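You operate a simulated robot arm through the tools that you are given. There is no shell and no other tool.

Carry out the task below with a simulated robot arm. There is one attempt and no reset: what you move stays moved.

TASK
Release the stop button, reset the table, then capture job 2.
Fine: stop button and pad of the desk by the glass table; hands off the plate and out of the flash beams while it runs; the set must come out good.

It is judged by the outcome, as a careful person would: the job done as asked, and still so three seconds after it is handed in. It fails if anything else is knocked over, pushed out of place, dropped, spilled or broken.

THE ROBOT
A 6-joint arm with a two-finger gripper, fixed in place. Base frame: the origin is at the foot of the arm, x ahead of it, y to its left, z up. Lengths are in m, angles in degrees, forces in N, time in s.
Its first joint turns from -166.0 to 166.0 degrees. Payload 2.45 kg.
The TCP is the grasp point between the finger pads, 0.02 m short of the fingertips. In the tool frame z runs along the fingers and y along their closing line. Largest opening 0.14 m; the body of the gripper starts 0.168 m behind the TCP.
Orientation is told as [roll, pitch, yaw] about the base's x, y, z axes, in that order, counted from this pose: with the fingers straight down and closing along the base's y, the tool's x points along the base's -x, its y along +y and its z along -z.

THE INTERFACE
- The arm moves only by the tool jog_arm. Its arguments are lists of equal length, an entry for each row: "translation": the shift along the tool's x, y, z in units of 25 mm (1.0 is 25 mm), a list of three; "delta_rot": the turn, a rotation vector about the tool's x, y, z in units of 8 degrees (1.0 is 8 degrees), a list of three; "hand": the closure, from 0 (fully open) to 1 (shut). In form: {"translation": [[x, y, z], ...], "delta_rot": [[ax, ay, az], ...], "hand": [hand, ...]}. A call has 1 to 20 rows; each row shifts and turns the commanded pose from where the row before left it, along the tool's axes as they then stand. A call with a number of a shift or a turn outside -1 to 1 is refused whole. A row lasts 0.2 s, in which the tool goes at most 0.05 m and 8.6 degrees; a call with a longer step from one row to the next is refused whole, and so is a gripper value outside its range. Where a pose cannot be reached the arm comes as near as it can. A force on the tool above 70 N (or 10 N above the force at the start of the call, whichever is more), or a blocked arm, ends the call early, and 0.2 s more pass. Each finger travels about 0.045 m/s and halts on what it meets, pressing with about 23 N; the grip force reading is that of the motor and also rises with nothing between the fingers. The clock runs only during rows and for 0.2 s after the last one: add rows that do not move to give the fingers time. The reply holds the time, the measured pose of the TCP, the force on the tool along the base axes, the opening and the grip force, in the units named above and with some noise, with the torque about the TCP (base axes, N m) and any sound that the robot's microphone picked up.
- Cameras (640 x 400 px; columns grow to the right, rows downward): "scene" is fixed at [0.2206, -0.502, 1.6951]; the picture's right is [0.82, -0.57, 0.00], its down [-0.26, -0.38, -0.89] and it looks along [0.51, 0.73, -0.46] (base axes); focal length 323 px, centre (320, 200). "wrist" rides on the gripper at [0.078, 0.011, -0.209] in the tool frame; the picture's right is [-0.14, 0.99, 0.00], its down [-0.92, -0.13, -0.37] and it looks along [-0.36, -0.05, 0.93] (tool axes); focal length 280 px, centre (320, 200). There is no depth. A picture from a camera that has moved, and an enlarged one, comes with that camera's place and axes in the base frame and with its lens.
- grab_frame(camera): a new picture of that camera. It takes no simulated time.
- enlarge(camera, box): a new picture of the part [left, top, right, bottom] of that camera's present view, enlarged. It takes no simulated time.
- hand_in(): hands the job in; it is judged then, once.

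Nothing tells you positions but the pictures and the camera data. Unless the task says otherwise, let go and move clear before handing in.

The tools are called after "Call:" as a command line: name --argument value ..., lists and objects as JSON in quotes. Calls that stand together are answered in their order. jog_arm: Moves the arm, as the interface text tells. Its arguments: {"type":"object","properties":{"translation":{"type":"array","items":{"type":"array","items":{"type":"number"}}},"delta_rot":{"type":"array","items":{"type":"array","items":{"type":"number"}}},"hand":{"type":"array","items":{"type":"number"}}},"required":["translation","delta_rot","hand"]} The other tools are called the same way: grab_frame (camera) takes a picture; enlarge (camera, box) takes an enlarged picture of a part of a camera's view; hand_in () hands the job in.

At the start:

```text
time_s: 0.0
tcp_pos: [0.5411, 0.165, 1.4837]
tcp_rot: [-0.1, 0.1, -0.1]
wrist_force: [0.7, 0.3, 0.7]
ft_torque: [0.01, 0.02, 0.01]
width: 0.1399
gripper_force: 0.2
```

scene: 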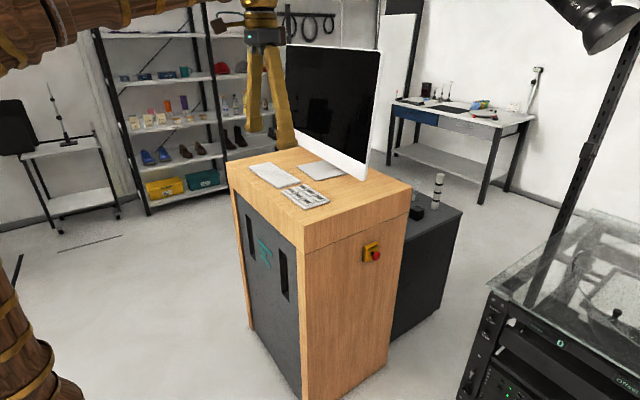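
wrist: 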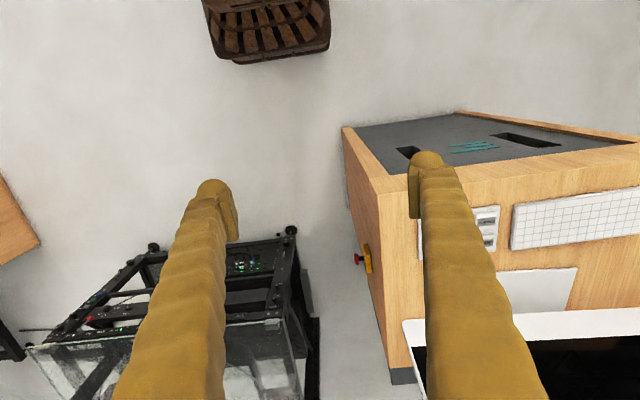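

I see a desk with a keyboard, a keypad and a monitor, a red stop button on a yellow box on the desk's side, and the glass table at the right. I'll look closer before moving.

Call:
enlarge --camera "scene" --box '[230, 140, 390, 240]'

Call:
enlarge --camera "scene" --box '[340, 230, 404, 270]'

Call:
enlarge --camera "scene" --box '[440, 200, 640, 400]'

Call:
enlarge --camera "wrist" --box '[320, 180, 640, 380]'

Call:
enlarge --camera "scene" --box '[280, 40, 480, 240]'

```text
4.00 times, centred on (310, 190) of scene
camera zoom: at [0.2206, -0.502, 1.6951], right [0.82, -0.57, 0.0], down [-0.26, -0.38, -0.89], along [0.51, 0.73, -0.46], focal length 1292 px, centre (360, 240)
```

zoom: 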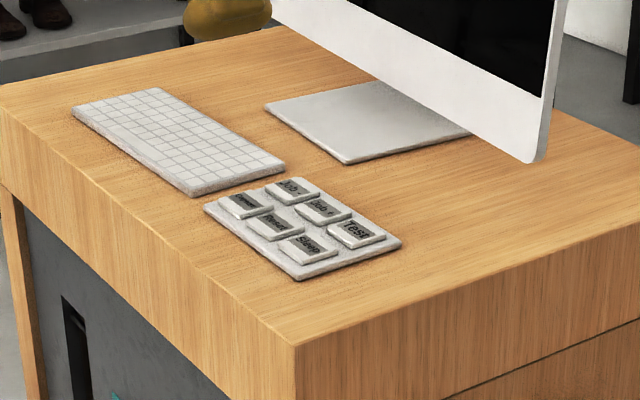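

```text
10.00 times, centred on (372, 250) of scene
camera zoom: at [0.2206, -0.502, 1.6951], right [0.82, -0.57, 0.0], down [-0.26, -0.38, -0.89], along [0.51, 0.73, -0.46], focal length 3229 px, centre (-200, -300)
```

zoom: 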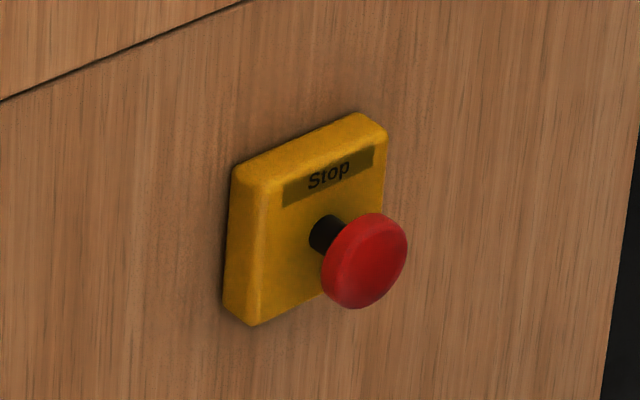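

```text
2.00 times, centred on (540, 300) of scene
camera zoom: at [0.2206, -0.502, 1.6951], right [0.82, -0.57, 0.0], down [-0.26, -0.38, -0.89], along [0.51, 0.73, -0.46], focal length 646 px, centre (-120, 0)
```

zoom: 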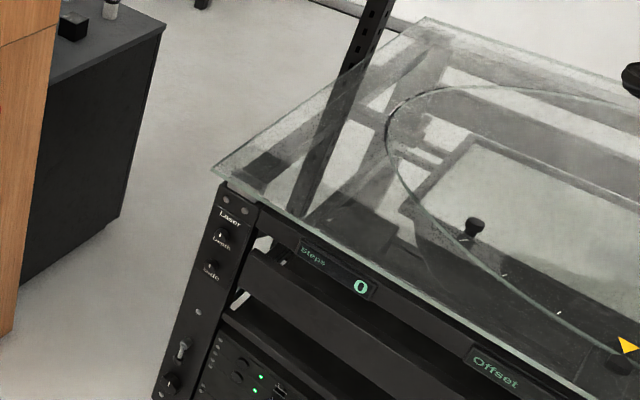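

```text
2.00 times, centred on (480, 280) of wrist
camera zoom: at [0.4638, 0.1766, 1.6929], right [0.14, 0.99, 0.0], down [0.92, -0.13, 0.37], along [0.36, -0.05, -0.93], focal length 561 px, centre (0, 40)
```

zoom: 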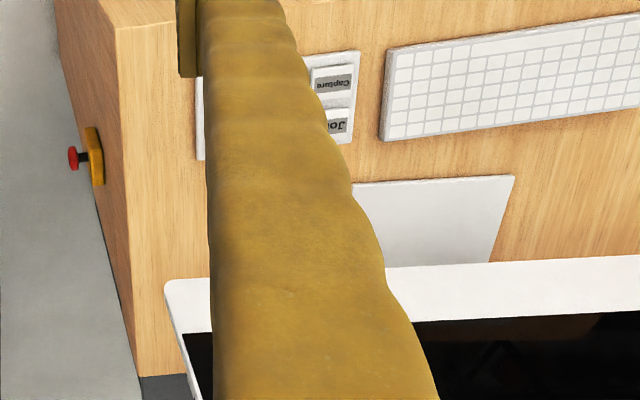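

```text
2.00 times, centred on (380, 140) of scene
camera zoom: at [0.2206, -0.502, 1.6951], right [0.82, -0.57, 0.0], down [-0.26, -0.38, -0.89], along [0.51, 0.73, -0.46], focal length 646 px, centre (200, 320)
```

zoom: 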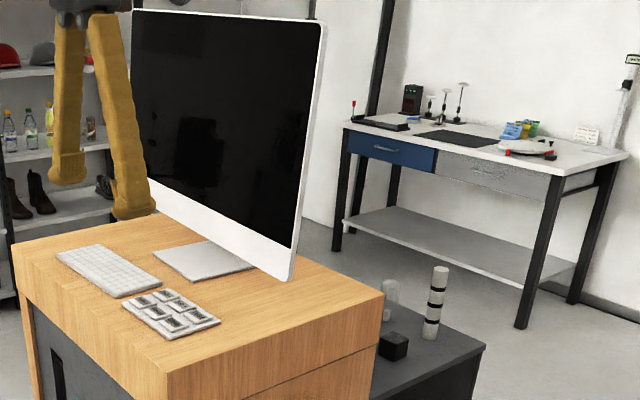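

The keypad has six labelled keys, and the stop button is a mushroom on the desk's right side. I'll zoom in to read the labels and the displays.

Call:
enlarge --camera "scene" --box '[278, 180, 334, 215]'

Call:
enlarge --camera "scene" --box '[360, 240, 388, 268]'

Call:
enlarge --camera "scene" --box '[480, 290, 580, 400]'

Call:
enlarge --camera "scene" --box '[560, 270, 640, 400]'

Call:
enlarge --camera "wrist" --box '[20, 220, 340, 400]'

Call:
enlarge --camera "wrist" --box '[345, 235, 385, 285]'

Call:
enlarge --camera "scene" --box '[280, 40, 400, 180]'

```text
11.43 times, centred on (306, 198) of scene
camera zoom: at [0.2206, -0.502, 1.6951], right [0.82, -0.57, 0.0], down [-0.26, -0.38, -0.89], along [0.51, 0.73, -0.46], focal length 3690 px, centre (480, 229)
```

zoom: 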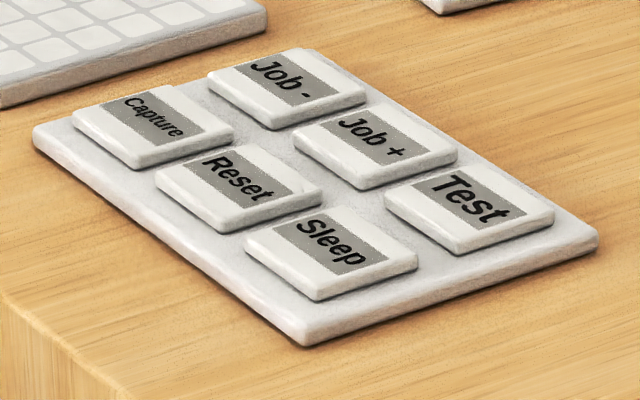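

```text
14.29 times, centred on (374, 254) of scene
camera zoom: at [0.2206, -0.502, 1.6951], right [0.82, -0.57, 0.0], down [-0.26, -0.38, -0.89], along [0.51, 0.73, -0.46], focal length 4612 px, centre (-451, -571)
```

zoom: 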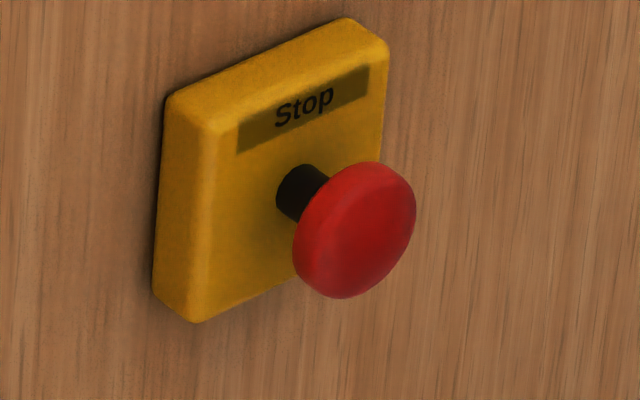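

```text
3.64 times, centred on (530, 345) of scene
camera zoom: at [0.2206, -0.502, 1.6951], right [0.82, -0.57, 0.0], down [-0.26, -0.38, -0.89], along [0.51, 0.73, -0.46], focal length 1174 px, centre (-444, -327)
```

zoom: 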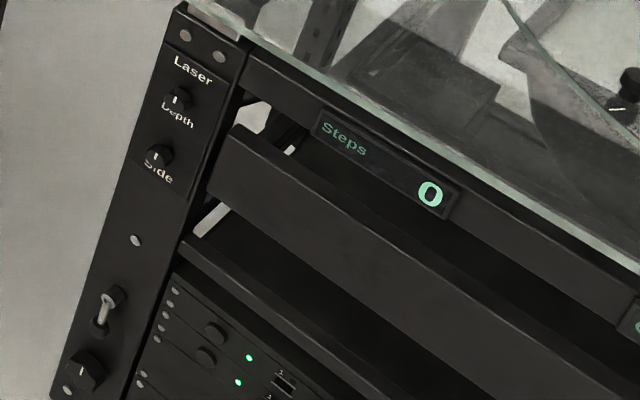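

```text
3.08 times, centred on (600, 335) of scene
camera zoom: at [0.2206, -0.502, 1.6951], right [0.82, -0.57, 0.0], down [-0.26, -0.38, -0.89], along [0.51, 0.73, -0.46], focal length 993 px, centre (-542, -215)
```

zoom: 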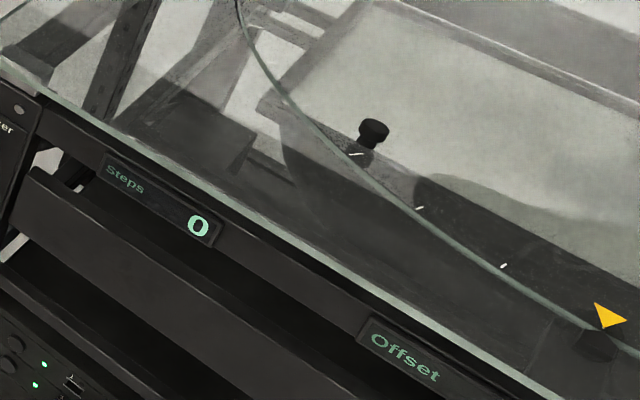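

```text
2.00 times, centred on (180, 310) of wrist
camera zoom: at [0.4638, 0.1766, 1.6929], right [0.14, 0.99, 0.0], down [0.92, -0.13, 0.37], along [0.36, -0.05, -0.93], focal length 561 px, centre (600, -20)
```

zoom: 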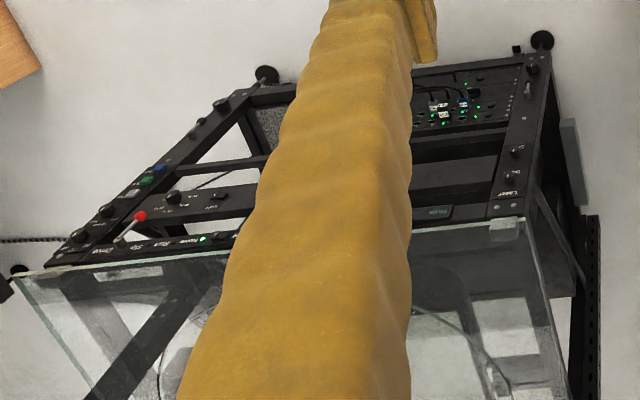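

```text
8.00 times, centred on (365, 260) of wrist
camera zoom: at [0.4638, 0.1766, 1.6929], right [0.14, 0.99, 0.0], down [0.92, -0.13, 0.37], along [0.36, -0.05, -0.93], focal length 2243 px, centre (-40, -280)
```

zoom: 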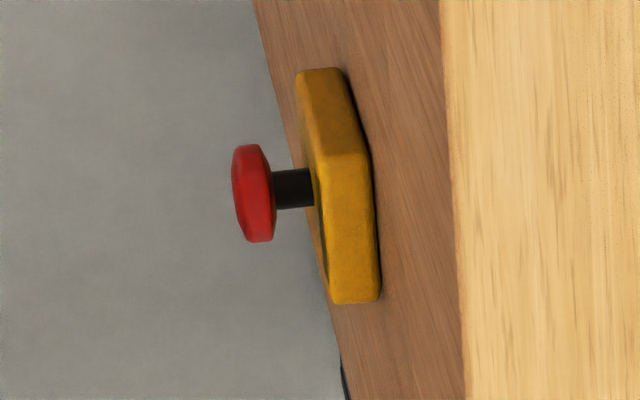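

```text
2.86 times, centred on (340, 110) of scene
camera zoom: at [0.2206, -0.502, 1.6951], right [0.82, -0.57, 0.0], down [-0.26, -0.38, -0.89], along [0.51, 0.73, -0.46], focal length 922 px, centre (263, 457)
```

zoom: 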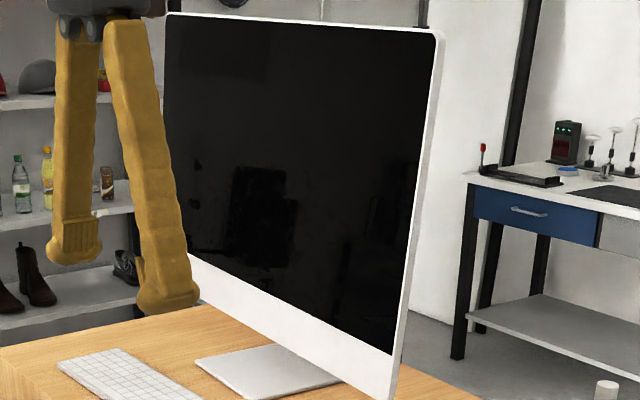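

The keypad reads Capture, Reset and Sleep in the near row and Job -, Job + and Test in the far row, at about x 0.77/0.82, y 0.36–0.48, z 1.15. The stop button faces -y at about (0.975, 0.21, 0.93), and the glass table's corner is near (1.27, -0.09, 0.85). I'll move clear of the desk, turn the tool to face +y and look at the button.

Call:
jog_arm --translation '[[0, -1, 1], [0, -1, 1], [0, -1, 1], [0, -1, 1], [0, -1, 1], [0, -1, 1], [0, -1, 1], [0, 0, 0]]' --delta_rot '[[0, 0, 0], [0, 0, 0], [0, 0, 0], [0, 0, 0], [0, 0, 0], [0, 0, 0], [0, 0, 0], [0, 0, 0]]' --hand '[0.2, 0.2, 0.2, 0.2, 0.2, 0.2, 0.2, 0.2]'

```text
time_s: 1.8
tcp_pos: [0.541, -0.0102, 1.3084]
tcp_rot: [0.0, 0.0, -0.1]
wrist_force: [0.7, -0.1, -0.8]
ft_torque: [-0.01, -0.01, -0.02]
width: 0.1118
gripper_force: 0.1
```

The arm moved as commanded and is clear of the desk. Next I'll rotate the tool so it points to +y.

Call:
jog_arm --translation '[[0, 0, 0], [0, 0, 0], [0, 0, 0], [0, 0, 0], [0, 0, 0], [0, 0, 0], [0, 0, 0], [0, 0, 0], [0, 0, 0], [0, 0, 0], [0, 0, 0], [0, 0, 0], [0, 0, 0]]' --delta_rot '[[-1, 0, 0], [-1, 0, 0], [-1, 0, 0], [-1, 0, 0], [-1, 0, 0], [-1, 0, 0], [-1, 0, 0], [-1, 0, 0], [-1, 0, 0], [-1, 0, 0], [-1, 0, 0], [-0.25, 0, 0], [0, 0, 0]]' --hand '[0.2, 0.2, 0.2, 0.2, 0.2, 0.2, 0.2, 0.2, 0.2, 0.2, 0.2, 0.2, 0.2]'

Call:
grab_frame --camera "wrist"

Call:
grab_frame --camera "scene"

```text
time_s: 4.6
tcp_pos: [0.5404, -0.0092, 1.3074]
tcp_rot: [90.1, 0.0, -0.2]
wrist_force: [-0.4, -0.2, -0.3]
ft_torque: [0.03, -0.02, 0.01]
width: 0.112
gripper_force: 0.1
```

```text
taken
camera wrist: at [0.4633, -0.2181, 1.3192], right [0.14, 0.0, 0.99], down [0.92, -0.37, -0.13], along [0.37, 0.93, -0.05], focal length 280 px, centre (320, 200)
```

wrist: 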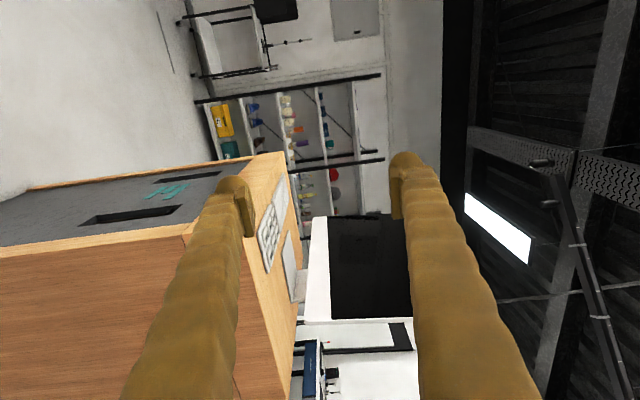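

```text
taken
```

scene: 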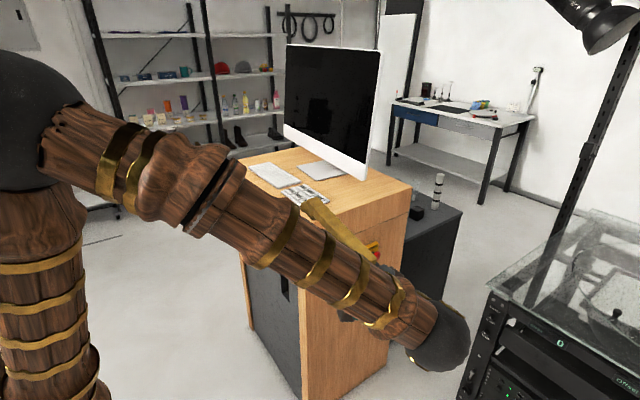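

The tool now faces +y with the forearm clear. I'll move to a stand-off in front of the stop button for a close look.

Call:
jog_arm --translation '[[-0.96, -0.96, 0], [-0.96, -0.96, 0], [-0.96, -0.96, 0], [-0.96, -0.96, 0], [-0.96, -0.96, 0], [-0.96, -0.96, 0], [-0.96, -0.96, 0], [-0.96, -0.96, 0], [-0.96, -0.96, 0], [-0.96, -0.96, 0], [-0.96, -0.96, 0], [-0.96, -0.96, 0], [-0.96, -0.96, 0], [0, 0, 0]]' --delta_rot '[[0, 0, 0], [0, 0, 0], [0, 0, 0], [0, 0, 0], [0, 0, 0], [0, 0, 0], [0, 0, 0], [0, 0, 0], [0, 0, 0], [0, 0, 0], [0, 0, 0], [0, 0, 0], [0, 0, 0], [0, 0, 0]]' --hand '[0.2, 0.2, 0.2, 0.2, 0.2, 0.2, 0.2, 0.2, 0.2, 0.2, 0.2, 0.2, 0.2, 0.2]'

Call:
grab_frame --camera "wrist"

Call:
grab_frame --camera "scene"

```text
time_s: 7.6
tcp_pos: [0.8534, -0.0106, 0.996]
tcp_rot: [90.0, 0.0, -0.1]
wrist_force: [0.1, 0.1, 0.3]
ft_torque: [0.01, 0.01, 0.0]
width: 0.1121
gripper_force: 0.1
```

```text
taken
camera wrist: at [0.7756, -0.218, 1.0077], right [0.14, 0.0, 0.99], down [0.92, -0.37, -0.13], along [0.37, 0.93, -0.05], focal length 280 px, centre (320, 200)
```

wrist: 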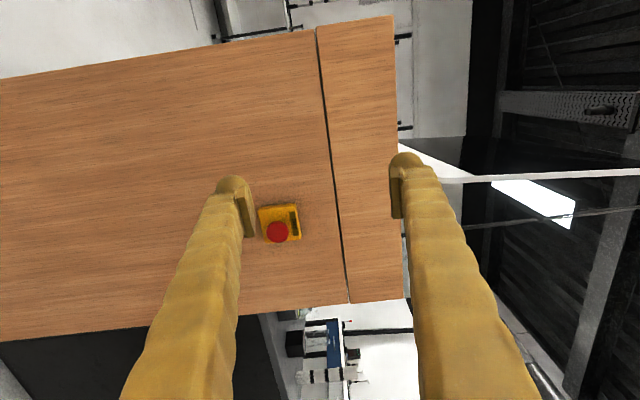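

```text
taken
```

scene: 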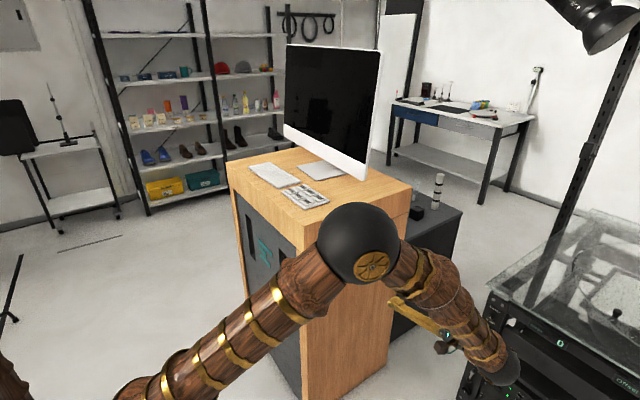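

The button is now visible from the front in the wrist view. I'll enlarge it.

Call:
enlarge --camera "wrist" --box '[248, 195, 312, 251]'

Call:
enlarge --camera "wrist" --box '[380, 100, 640, 300]'

```text
7.14 times, centred on (280, 223) of wrist
camera zoom: at [0.7756, -0.218, 1.0077], right [0.14, 0.0, 0.99], down [0.92, -0.37, -0.13], along [0.37, 0.93, -0.05], focal length 2003 px, centre (606, 36)
```

zoom: 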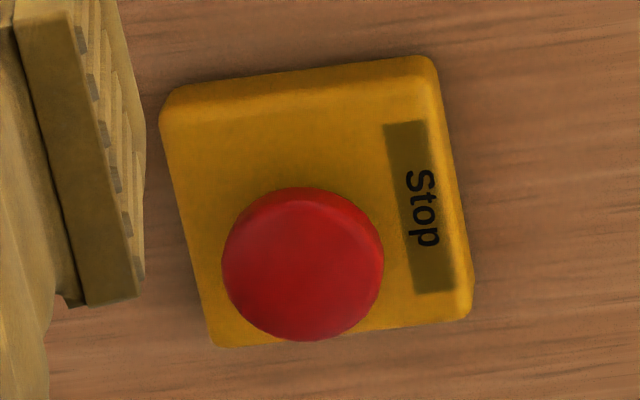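

```text
2.00 times, centred on (510, 200) of wrist
camera zoom: at [0.7756, -0.218, 1.0077], right [0.14, 0.0, 0.99], down [0.92, -0.37, -0.13], along [0.37, 0.93, -0.05], focal length 561 px, centre (-60, 200)
```

zoom: 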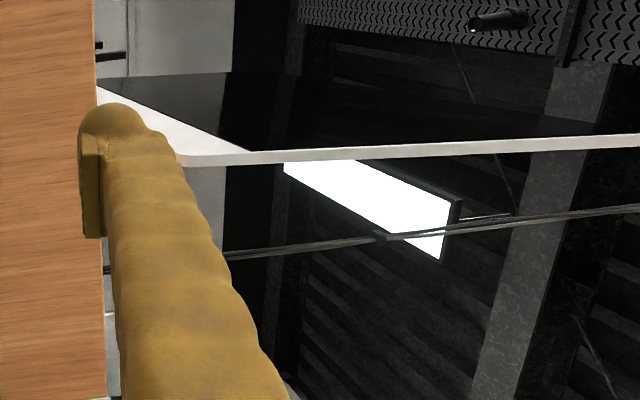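

The button head looks to be about 41 mm across, centred near (1.005, 0.232, 0.897), with its stem along y. I'll line up in front of it, then look again.

Call:
jog_arm --translation '[[-0.867, -0.566, 0.743], [-0.867, -0.566, 0.743], [-0.867, -0.566, 0.743], [-0.867, -0.566, 0.743], [-0.867, -0.566, 0.743], [-0.867, -0.566, 0.743], [-0.867, -0.566, 0.743], [0, 0, 0]]' --delta_rot '[[0, 0, 0], [0, 0, 0], [0, 0, 0], [0, 0, 0], [0, 0, 0], [0, 0, 0], [0, 0, 0], [0, 0, 0]]' --hand '[0.2, 0.2, 0.2, 0.2, 0.2, 0.2, 0.2, 0.2]'

Call:
grab_frame --camera "wrist"

Call:
grab_frame --camera "scene"

```text
time_s: 9.4
tcp_pos: [1.0049, 0.1209, 0.8976]
tcp_rot: [90.0, 0.1, -0.1]
wrist_force: [-0.3, 0.4, 0.4]
ft_torque: [0.0, -0.05, 0.01]
width: 0.1119
gripper_force: 0.0
```

```text
taken
camera wrist: at [0.9275, -0.0882, 0.909], right [0.14, 0.0, 0.99], down [0.92, -0.37, -0.13], along [0.37, 0.93, -0.05], focal length 280 px, centre (320, 200)
```

wrist: 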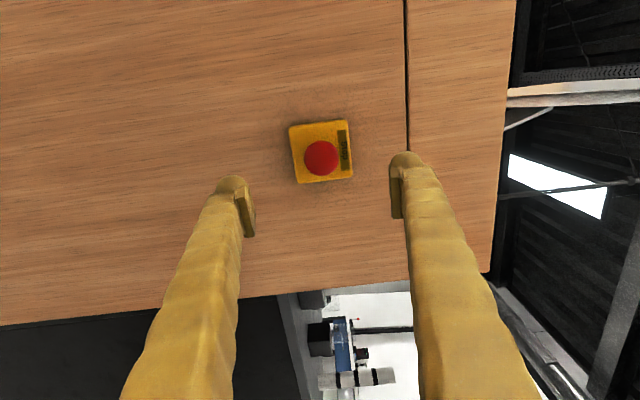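

```text
taken
```

scene: 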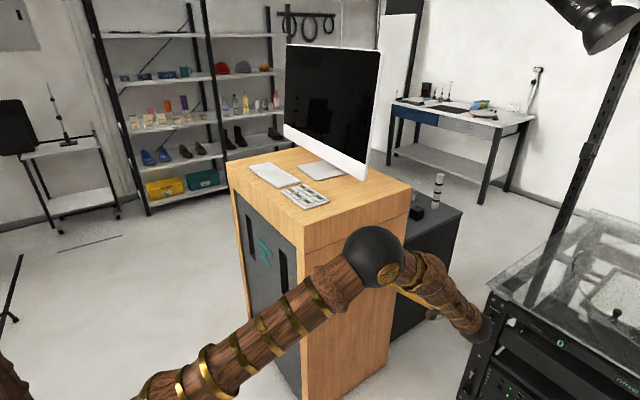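

The two wrist views put the head at about (0.998, 0.220, 0.901). I'll correct the alignment and come closer.

Call:
jog_arm --translation '[[0.27, 0.14, 0], [0, 0, 0.9], [0, 0, 0.9], [0, 0, 0]]' --delta_rot '[[0, 0, 0], [0, 0, 0], [0, 0, 0], [0, 0, 0]]' --hand '[0.3, 0.4, 0.4, 0.4]'

Call:
grab_frame --camera "wrist"

Call:
enlarge --camera "wrist" --box '[240, 120, 400, 220]'

Call:
enlarge --camera "scene" --box '[340, 210, 460, 300]'

```text
time_s: 10.4
tcp_pos: [0.999, 0.1653, 0.9017]
tcp_rot: [90.0, 0.0, -0.1]
wrist_force: [0.0, 0.1, 1.2]
ft_torque: [0.0, 0.03, -0.01]
width: 0.0842
gripper_force: 0.0
```

```text
taken
camera wrist: at [0.9208, -0.0429, 0.9128], right [0.14, 0.0, 0.99], down [0.92, -0.37, -0.13], along [0.37, 0.93, -0.05], focal length 280 px, centre (320, 200)
```

wrist: 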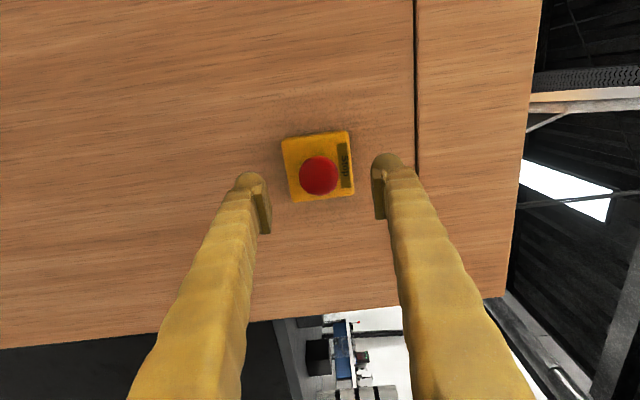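

```text
4.00 times, centred on (320, 170) of wrist
camera zoom: at [0.9208, -0.0429, 0.9128], right [0.14, 0.0, 0.99], down [0.92, -0.37, -0.13], along [0.37, 0.93, -0.05], focal length 1122 px, centre (320, 320)
```

zoom: 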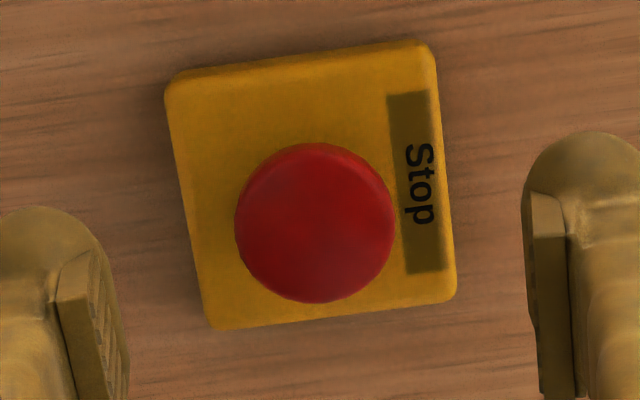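

```text
4.44 times, centred on (400, 255) of scene
camera zoom: at [0.2206, -0.502, 1.6951], right [0.82, -0.57, 0.0], down [-0.26, -0.38, -0.89], along [0.51, 0.73, -0.46], focal length 1435 px, centre (-36, -44)
```

zoom: 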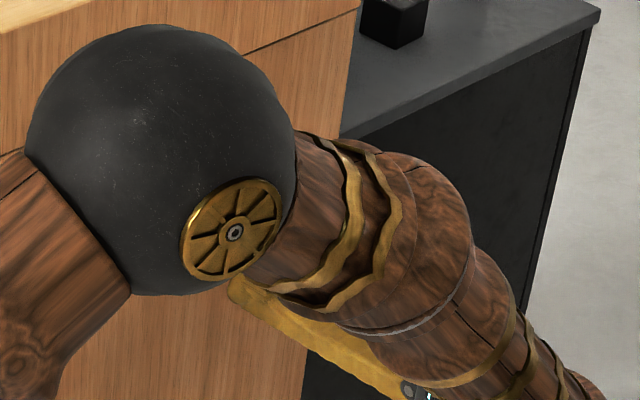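

The gripper axis is aligned on the head, which is about 39 mm across. I'll advance so the pads straddle the head without touching the yellow box.

Call:
jog_arm --translation '[[0, 0, 0.5], [0, 0, 0.5], [0, 0, 0.4], [0, 0, 0.3], [0, 0, 0]]' --delta_rot '[[0, 0, 0], [0, 0, 0], [0, 0, 0], [0, 0, 0], [0, 0, 0]]' --hand '[0.5, 0.5, 0.5, 0.5, 0.5]'

Call:
enlarge --camera "wrist" --box '[220, 120, 420, 245]'

```text
time_s: 11.6
tcp_pos: [0.9977, 0.2077, 0.9009]
tcp_rot: [90.0, 0.0, -0.1]
wrist_force: [-1.0, 0.3, -0.8]
ft_torque: [0.01, 0.0, -0.03]
width: 0.0703
gripper_force: 0.2
```

```text
3.20 times, centred on (320, 182) of wrist
camera zoom: at [0.9206, -0.0007, 0.9123], right [0.14, 0.0, 0.99], down [0.92, -0.37, -0.13], along [0.37, 0.93, -0.05], focal length 897 px, centre (320, 256)
```

zoom: 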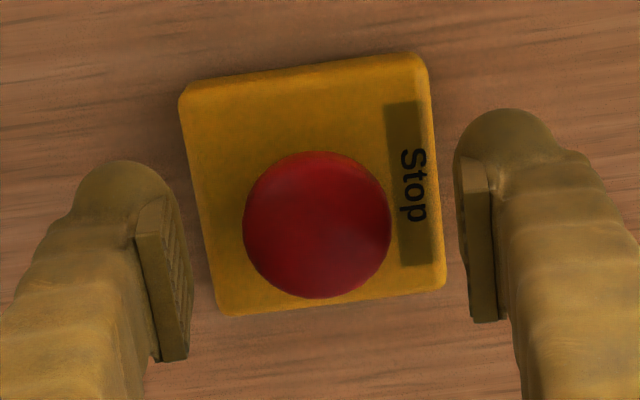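

The head is centred between the fingers and its rim is at y ≈ 0.221. I'll advance 4 mm more and close on it.

Call:
jog_arm --translation '[[-0.05, 0, 0.16], [0, 0, 0], [0, 0, 0], [0, 0, 0], [0, 0, 0]]' --delta_rot '[[0, 0, 0], [0, 0, 0], [0, 0, 0], [0, 0, 0], [0, 0, 0]]' --hand '[0.6, 0.7, 0.78, 0.78, 0.78]'

Call:
enlarge --camera "wrist" --box '[220, 120, 420, 245]'

```text
time_s: 12.8
tcp_pos: [0.9992, 0.2116, 0.9012]
tcp_rot: [90.1, 0.0, -0.1]
wrist_force: [5.3, 1.3, -20.3]
ft_torque: [-0.33, -0.01, -0.08]
width: 0.0366
gripper_force: 45.0
```

```text
3.20 times, centred on (320, 182) of wrist
camera zoom: at [0.9217, 0.0032, 0.9116], right [0.14, 0.0, 0.99], down [0.92, -0.37, -0.13], along [0.37, 0.93, -0.05], focal length 897 px, centre (320, 256)
```

zoom: 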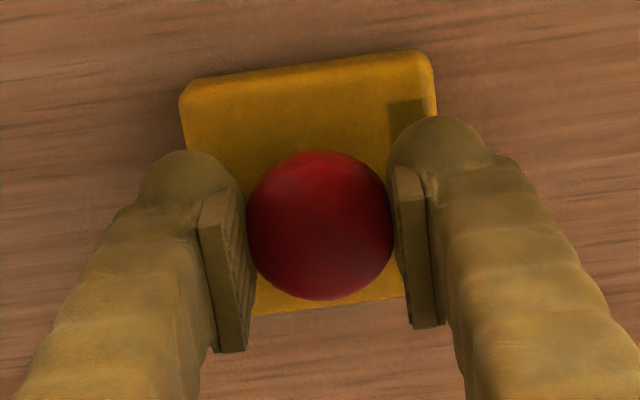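

The head is gripped at 36.6 mm, with a slight sideways load that says I'm a touch high. I'll ease down 1 mm, then start a small clockwise twist and watch the torque.

Call:
jog_arm --translation '[[0, -0.03, 0], [0, 0, 0], [0, 0, 0], [0, 0, 0]]' --delta_rot '[[0, 0, 0], [0, 0, 0.5], [0, 0, 0.5], [0, 0, 0]]' --hand '[0.78, 0.78, 0.78, 0.78]'

```text
time_s: 13.8
tcp_pos: [1.0002, 0.2105, 0.9]
tcp_rot: [90.0, 8.0, -0.1]
wrist_force: [4.5, -15.4, -11.5]
ft_torque: [-0.24, 0.25, 0.01]
width: 0.0362
gripper_force: 45.3
```

The twist is being followed with low torque, and the head has started pushing outward. I'll keep turning clockwise.

Call:
jog_arm --translation '[[0, 0, 0], [0, 0, 0], [0, 0, 0], [0, 0, 0], [0, 0, 0]]' --delta_rot '[[0, 0, 0.5], [0, 0, 0.5], [0, 0, 0.5], [0, 0, 0.5], [0, 0, 0]]' --hand '[0.78, 0.78, 0.78, 0.78, 0.78]'

Call:
enlarge --camera "wrist" --box '[220, 120, 420, 245]'

Call:
grab_frame --camera "scene"

```text
time_s: 15.0
tcp_pos: [0.9998, 0.2125, 0.9011]
tcp_rot: [90.1, 24.1, 0.0]
wrist_force: [-2.6, -23.4, -4.3]
ft_torque: [-0.1, 0.43, 0.04]
width: 0.0359
gripper_force: 44.9
```

```text
3.20 times, centred on (320, 182) of wrist
camera zoom: at [0.9333, 0.003, 0.9423], right [0.53, 0.0, 0.85], down [0.79, -0.37, -0.49], along [0.31, 0.93, -0.19], focal length 897 px, centre (320, 256)
```

zoom: 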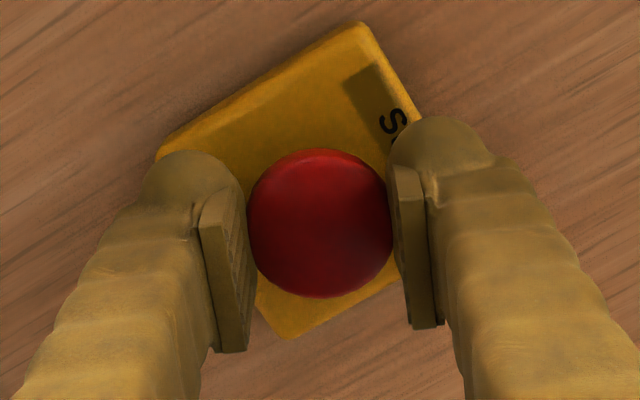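

```text
taken
```

scene: 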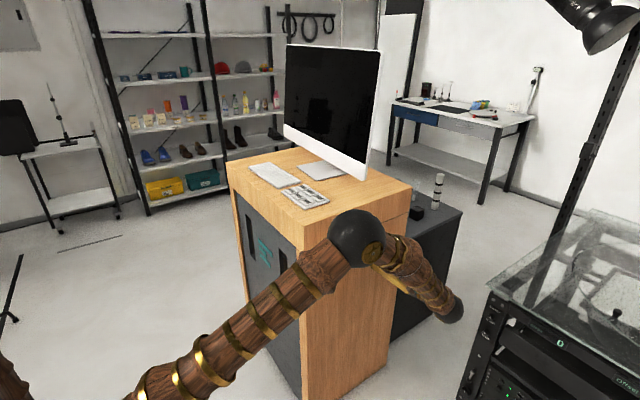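

The torque is rising gradually like a twist-to-release, and there is about 23 N of outward push. I'll continue clockwise in small steps.

Call:
jog_arm --translation '[[0, 0, 0], [0, 0, 0], [0, 0, 0], [0, 0, 0], [0, 0, 0]]' --delta_rot '[[0, 0, 0.5], [0, 0, 0.5], [0, 0, 0.5], [0, 0, 0.5], [0, 0, 0]]' --hand '[0.78, 0.78, 0.78, 0.78, 0.78]'

Call:
grab_frame --camera "scene"

```text
time_s: 16.2
tcp_pos: [0.999, 0.2117, 0.9003]
tcp_rot: [90.1, 40.1, 0.0]
wrist_force: [2.6, -14.5, 0.9]
ft_torque: [-0.03, 0.4, 0.02]
width: 0.0363
gripper_force: 45.1
```

```text
taken
```

scene: 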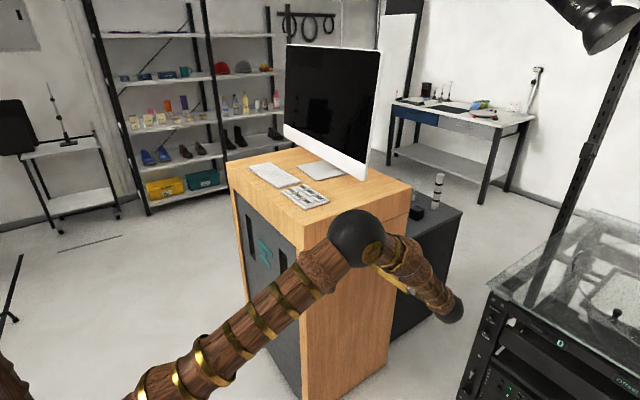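

The torque has plateaued while the head pushes outward, which suggests the latch may have let go. I'll ease back a few millimetres to see whether the head follows out.

Call:
jog_arm --translation '[[0, 0, -0.12], [0, 0, 0], [0, 0, 0]]' --delta_rot '[[0, 0, 0], [0, 0, 0], [0, 0, 0]]' --hand '[0.78, 0.78, 0.78]'

Call:
enlarge --camera "wrist" --box '[220, 120, 420, 245]'

```text
time_s: 17.0
tcp_pos: [1.0006, 0.2078, 0.9]
tcp_rot: [90.1, 40.0, -0.1]
wrist_force: [10.3, 4.6, 4.6]
ft_torque: [0.1, 0.22, -0.05]
width: 0.0362
gripper_force: 45.0
```

```text
3.20 times, centred on (320, 182) of wrist
camera zoom: at [0.9472, 0.0001, 0.9593], right [0.74, 0.0, 0.67], down [0.62, -0.37, -0.69], along [0.25, 0.93, -0.27], focal length 897 px, centre (320, 256)
```

zoom: 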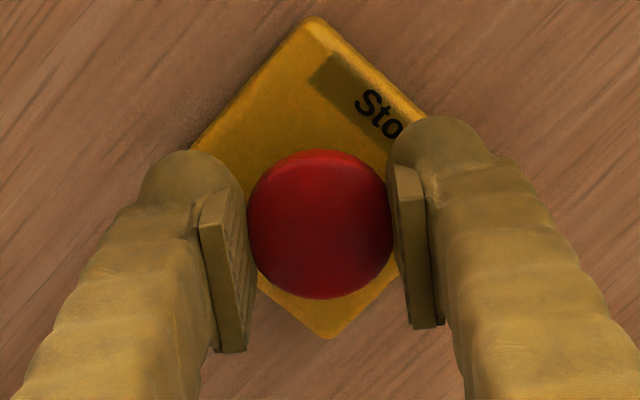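

The head appears to have come out about 4 mm with the gripper and the push is gone. I'll ease back another 3 mm to check for an end stop.

Call:
jog_arm --translation '[[0, 0, -0.12], [0, 0, 0], [0, 0, 0]]' --delta_rot '[[0, 0, 0], [0, 0, 0], [0, 0, 0]]' --hand '[0.78, 0.78, 0.78]'

Call:
enlarge --camera "wrist" --box '[220, 120, 420, 245]'

```text
time_s: 17.8
tcp_pos: [0.9984, 0.2042, 0.9006]
tcp_rot: [90.0, 39.9, -0.1]
wrist_force: [9.9, -0.4, 4.8]
ft_torque: [0.02, 0.19, -0.23]
width: 0.0361
gripper_force: 44.8
```

```text
3.20 times, centred on (320, 182) of wrist
camera zoom: at [0.9471, -0.0031, 0.9593], right [0.74, 0.0, 0.67], down [0.62, -0.37, -0.69], along [0.25, 0.93, -0.27], focal length 897 px, centre (320, 256)
```

zoom: 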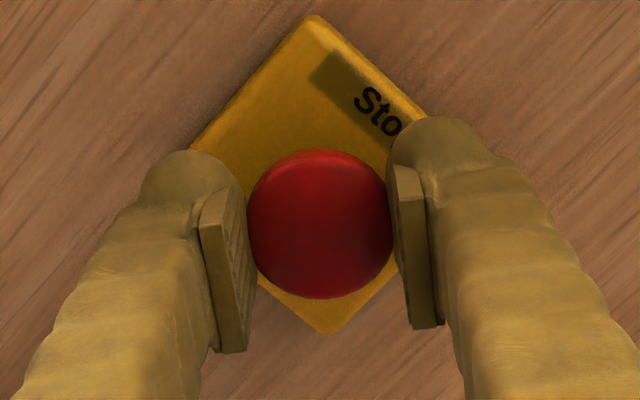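

The head keeps following with nearly no force, so it is coming out. I'll continue another 3 mm.

Call:
jog_arm --translation '[[0, 0, -0.12], [0, 0, 0], [0, 0, 0]]' --delta_rot '[[0, 0, 0], [0, 0, 0], [0, 0, 0]]' --hand '[0.78, 0.78, 0.78]'

Call:
enlarge --camera "wrist" --box '[220, 120, 420, 245]'

Call:
grab_frame --camera "scene"

```text
time_s: 18.6
tcp_pos: [1.0002, 0.2026, 0.9008]
tcp_rot: [90.1, 40.0, -0.1]
wrist_force: [6.6, -2.5, 5.2]
ft_torque: [0.03, 0.15, -0.12]
width: 0.0361
gripper_force: 45.0
```

```text
3.20 times, centred on (320, 182) of wrist
camera zoom: at [0.9472, -0.0059, 0.9594], right [0.74, 0.0, 0.67], down [0.62, -0.37, -0.69], along [0.25, 0.93, -0.27], focal length 897 px, centre (320, 256)
```

zoom: 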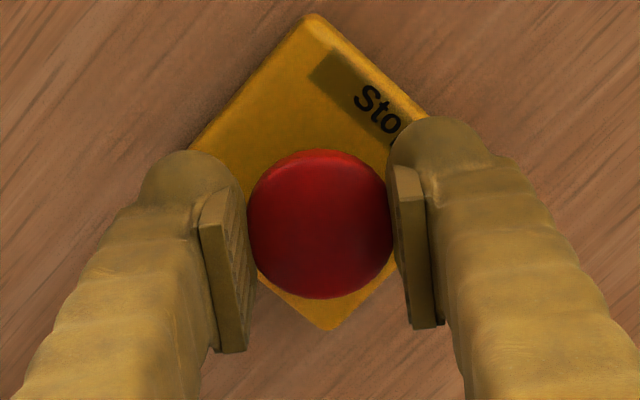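

```text
taken
```

scene: 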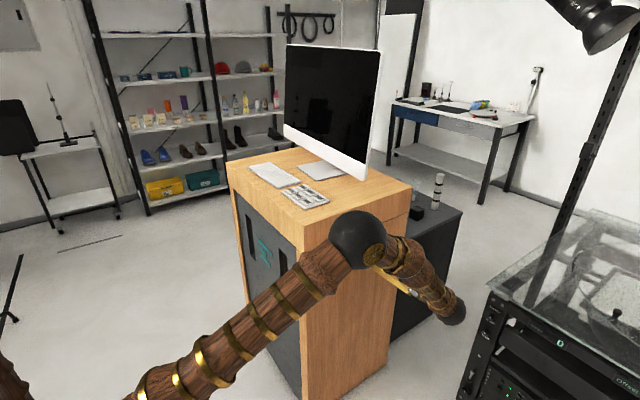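

The head is still following freely with about 9 mm of travel so far. I'll keep easing back until it stops or slips.

Call:
jog_arm --translation '[[0, 0, -0.12], [0, 0, 0], [0, 0, 0]]' --delta_rot '[[0, 0, 0], [0, 0, 0], [0, 0, 0]]' --hand '[0.78, 0.78, 0.78]'

Call:
enlarge --camera "wrist" --box '[220, 120, 420, 245]'

```text
time_s: 19.4
tcp_pos: [1.0, 0.1991, 0.9003]
tcp_rot: [90.0, 39.9, -0.3]
wrist_force: [11.5, -5.3, 2.8]
ft_torque: [-0.02, 0.24, -0.2]
width: 0.0363
gripper_force: 45.2
```

```text
3.20 times, centred on (320, 182) of wrist
camera zoom: at [0.947, -0.0091, 0.9594], right [0.74, 0.0, 0.67], down [0.62, -0.37, -0.69], along [0.25, 0.93, -0.27], focal length 897 px, centre (320, 256)
```

zoom: 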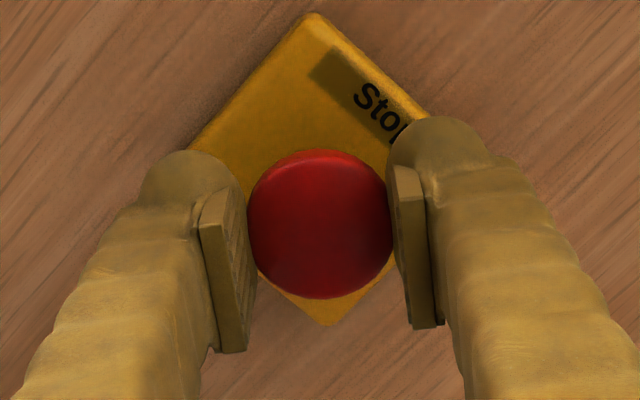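

The head has followed about 12 mm with little force. I'll open the fingers and see where it settles.

Call:
jog_arm --translation '[[0, 0, 0], [0, 0, 0], [0, 0, 0]]' --delta_rot '[[0, 0, 0], [0, 0, 0], [0, 0, 0]]' --hand '[0.65, 0.5, 0.5]'

Call:
enlarge --camera "wrist" --box '[220, 120, 420, 245]'

Call:
grab_frame --camera "scene"

```text
time_s: 20.2
tcp_pos: [1.0001, 0.2001, 0.9006]
tcp_rot: [90.0, 40.0, -0.1]
wrist_force: [0.2, 0.2, -0.3]
ft_torque: [0.04, -0.02, 0.01]
width: 0.0698
gripper_force: 0.1
```

```text
3.20 times, centred on (320, 182) of wrist
camera zoom: at [0.9469, -0.0089, 0.9594], right [0.74, 0.0, 0.67], down [0.62, -0.37, -0.69], along [0.25, 0.93, -0.27], focal length 897 px, centre (320, 256)
```

zoom: 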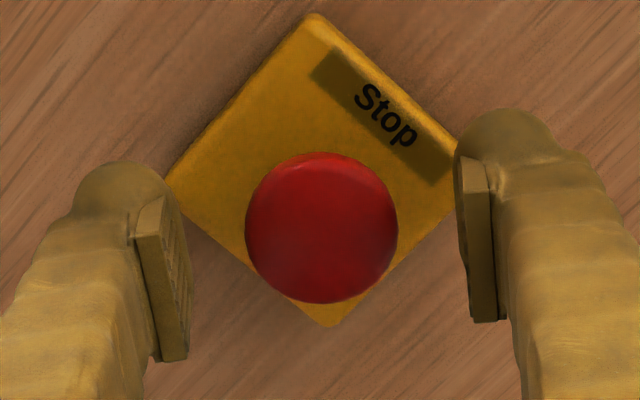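

```text
taken
```

scene: 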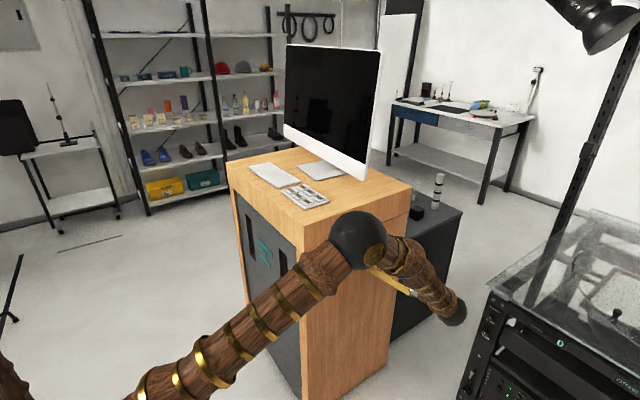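

The released head now stands about 14 mm further out (y ≈ 0.207) and stays there, so the stop button is released. I'll back straight off, undo the twist and check.

Call:
jog_arm --translation '[[0, 0, -0.9], [0, 0, -0.9], [0, 0, -0.9], [0, 0, -0.9], [0, 0, -0.9], [0, 0, 0], [0, 0, 0], [0, 0, 0], [0, 0, 0], [0, 0, 0], [0, 0, 0]]' --delta_rot '[[0, 0, 0], [0, 0, 0], [0, 0, 0], [0, 0, 0], [0, 0, 0], [0, 0, -1], [0, 0, -1], [0, 0, -1], [0, 0, -1], [0, 0, -1], [0, 0, 0]]' --hand '[0.5, 0.5, 0.5, 0.5, 0.5, 0.5, 0.5, 0.5, 0.5, 0.5, 0.5]'

Call:
grab_frame --camera "wrist"

Call:
grab_frame --camera "scene"

```text
time_s: 22.6
tcp_pos: [0.9997, 0.0862, 0.9001]
tcp_rot: [90.0, -0.2, -0.2]
wrist_force: [0.0, 0.1, 0.2]
ft_torque: [0.03, -0.01, 0.01]
width: 0.07
gripper_force: 0.0
```

```text
taken
camera wrist: at [0.9217, -0.1216, 0.9111], right [0.14, 0.0, 0.99], down [0.92, -0.37, -0.13], along [0.37, 0.93, -0.05], focal length 280 px, centre (320, 200)
```

wrist: 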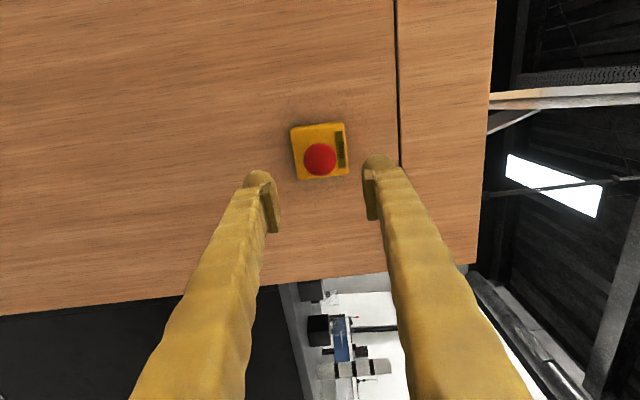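

```text
taken
```

scene: 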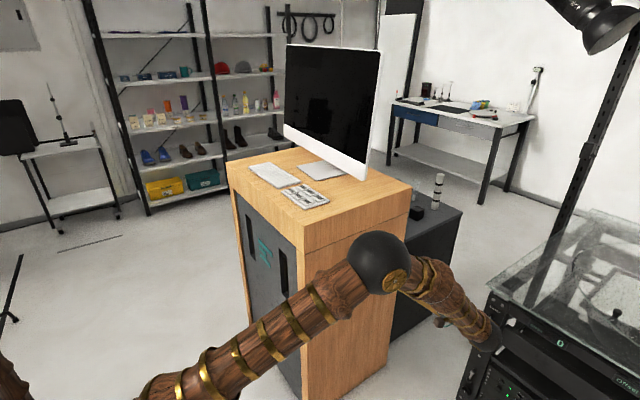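

The button stands out and the gripper is clear of it. Next I'll go up and back to a safe spot before turning the tool downward for the keypad.

Call:
jog_arm --translation '[[0.667, 1, -0.2], [0.667, 1, -0.2], [0.667, 1, -0.2], [0.667, 1, -0.2], [0.667, 1, -0.2], [0.667, 1, -0.2], [0.667, 1, -0.2], [0.667, 1, -0.2], [0.667, 1, -0.2], [0.667, 1, -0.2], [0.667, 1, -0.2], [0.667, 1, -0.2], [0.667, 1, -0.2], [0.667, 1, -0.2], [0.667, 1, -0.2], [0.667, 1, -0.2], [0.667, 1, -0.2], [0.667, 1, -0.2], [0, 0, 0]]' --delta_rot '[[0, 0, 0], [0, 0, 0], [0, 0, 0], [0, 0, 0], [0, 0, 0], [0, 0, 0], [0, 0, 0], [0, 0, 0], [0, 0, 0], [0, 0, 0], [0, 0, 0], [0, 0, 0], [0, 0, 0], [0, 0, 0], [0, 0, 0], [0, 0, 0], [0, 0, 0], [0, 0, 0], [0, 0, 0]]' --hand '[0.5, 0.5, 0.5, 0.5, 0.5, 0.5, 0.5, 0.5, 0.5, 0.5, 0.5, 0.5, 0.5, 0.5, 0.5, 0.5, 0.5, 0.5, 0.5]'

Call:
grab_frame --camera "wrist"

Call:
grab_frame --camera "scene"

```text
time_s: 26.6
tcp_pos: [0.6981, -0.0039, 1.3508]
tcp_rot: [89.9, -0.1, -0.1]
wrist_force: [0.2, 0.2, 0.4]
ft_torque: [0.01, 0.0, 0.03]
width: 0.0701
gripper_force: 0.1
```

```text
taken
camera wrist: at [0.6202, -0.2113, 1.3618], right [0.14, 0.0, 0.99], down [0.92, -0.37, -0.13], along [0.37, 0.93, -0.05], focal length 280 px, centre (320, 200)
```

wrist: 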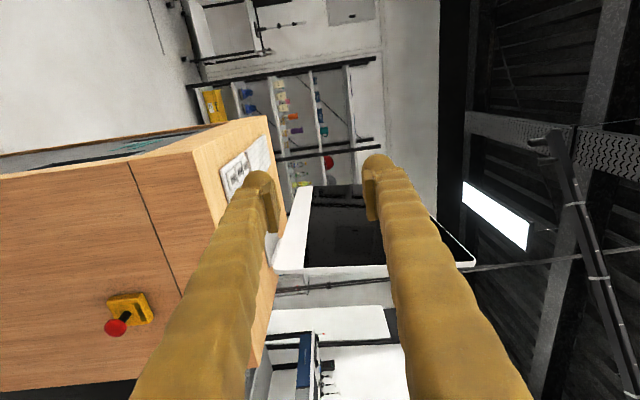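

```text
taken
```

scene: 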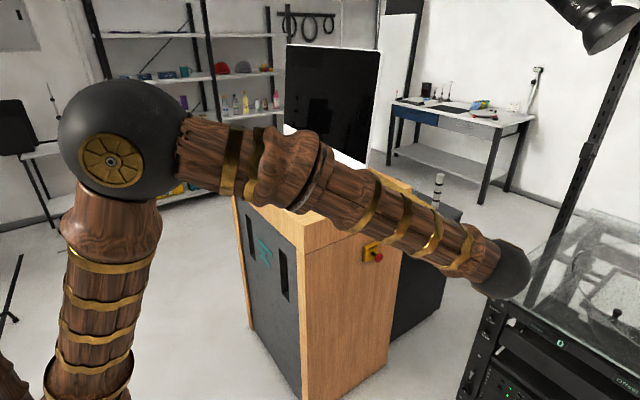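

The button's stem is visibly extended and the arm is clear. I'll turn the tool down with the fingers closed.

Call:
jog_arm --translation '[[0, 0, 0], [0, 0, 0], [0, 0, 0], [0, 0, 0], [0, 0, 0], [0, 0, 0], [0, 0, 0], [0, 0, 0], [0, 0, 0], [0, 0, 0], [0, 0, 0], [0, 0, 0], [0, 0, 0]]' --delta_rot '[[1, 0, 0], [1, 0, 0], [1, 0, 0], [1, 0, 0], [1, 0, 0], [1, 0, 0], [1, 0, 0], [1, 0, 0], [1, 0, 0], [1, 0, 0], [1, 0, 0], [0.25, 0, 0], [0, 0, 0]]' --hand '[0.6, 0.7, 0.8, 0.9, 1.0, 1.0, 1.0, 1.0, 1.0, 1.0, 1.0, 1.0, 1.0]'

Call:
grab_frame --camera "wrist"

Call:
grab_frame --camera "scene"

```text
time_s: 29.4
tcp_pos: [0.6998, -0.0023, 1.3495]
tcp_rot: [0.0, -0.1, 0.0]
wrist_force: [0.2, 0.6, 0.0]
ft_torque: [0.01, 0.0, -0.02]
width: 0.0001
gripper_force: 22.8
```

```text
taken
camera wrist: at [0.6214, 0.0086, 1.5598], right [0.14, 0.99, 0.0], down [0.92, -0.13, 0.37], along [0.36, -0.05, -0.93], focal length 280 px, centre (320, 200)
```

wrist: 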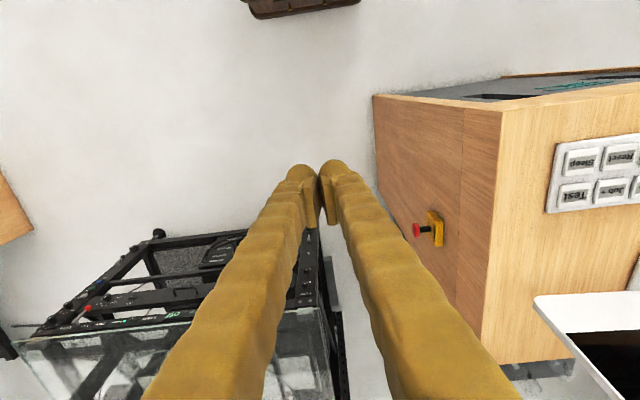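

```text
taken
```

scene: 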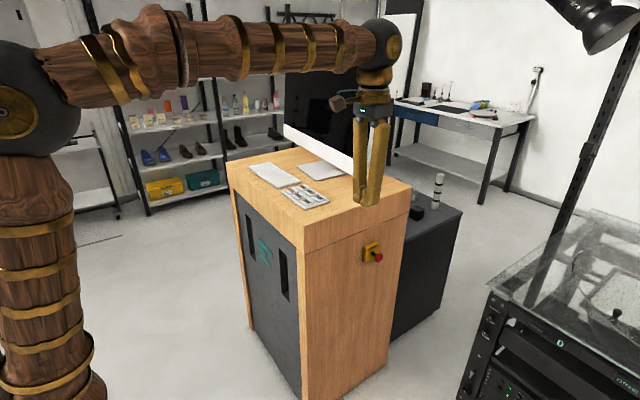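

The fingers are closed and pointing down. I'll move along +y to hover in front of the keypad.

Call:
jog_arm --translation '[[0, 1, 0], [0, 1, 0], [0, 1, 0], [0, 1, 0], [0, 1, 0], [0, 1, 0], [0, 1, 0], [0, 1, 0], [0, 1, 0], [0, 1, 0], [0, 1, 0], [0, 1, 0], [0, 1, 0], [0, 1, 0], [0, 1, 0], [0, 1, 0], [0, 0.8, 0], [0, 0, 0]]' --delta_rot '[[0, 0, 0], [0, 0, 0], [0, 0, 0], [0, 0, 0], [0, 0, 0], [0, 0, 0], [0, 0, 0], [0, 0, 0], [0, 0, 0], [0, 0, 0], [0, 0, 0], [0, 0, 0], [0, 0, 0], [0, 0, 0], [0, 0, 0], [0, 0, 0], [0, 0, 0], [0, 0, 0]]' --hand '[1, 1, 1, 1, 1, 1, 1, 1, 1, 1, 1, 1, 1, 1, 1, 1, 1, 1]'

Call:
grab_frame --camera "wrist"

Call:
grab_frame --camera "scene"

```text
time_s: 33.2
tcp_pos: [0.6995, 0.4171, 1.3498]
tcp_rot: [-0.1, 0.0, -0.1]
wrist_force: [0.1, 0.4, -0.6]
ft_torque: [0.0, 0.01, 0.0]
width: 0.0
gripper_force: 22.5
```

```text
taken
camera wrist: at [0.6216, 0.4283, 1.5599], right [0.14, 0.99, 0.0], down [0.92, -0.13, 0.37], along [0.36, -0.05, -0.93], focal length 280 px, centre (320, 200)
```

wrist: 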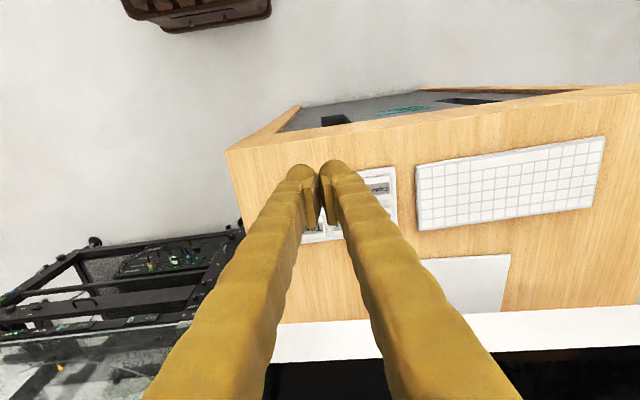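

```text
taken
```

scene: 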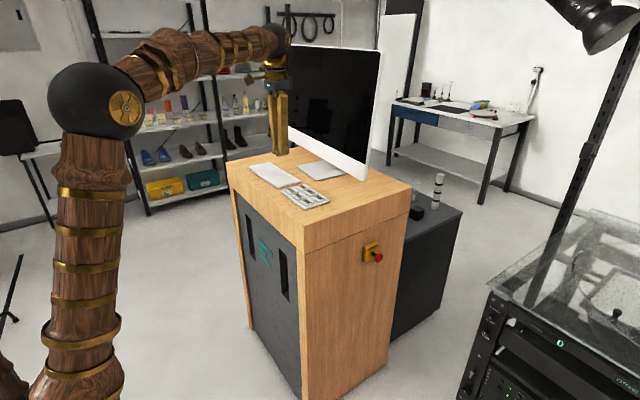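

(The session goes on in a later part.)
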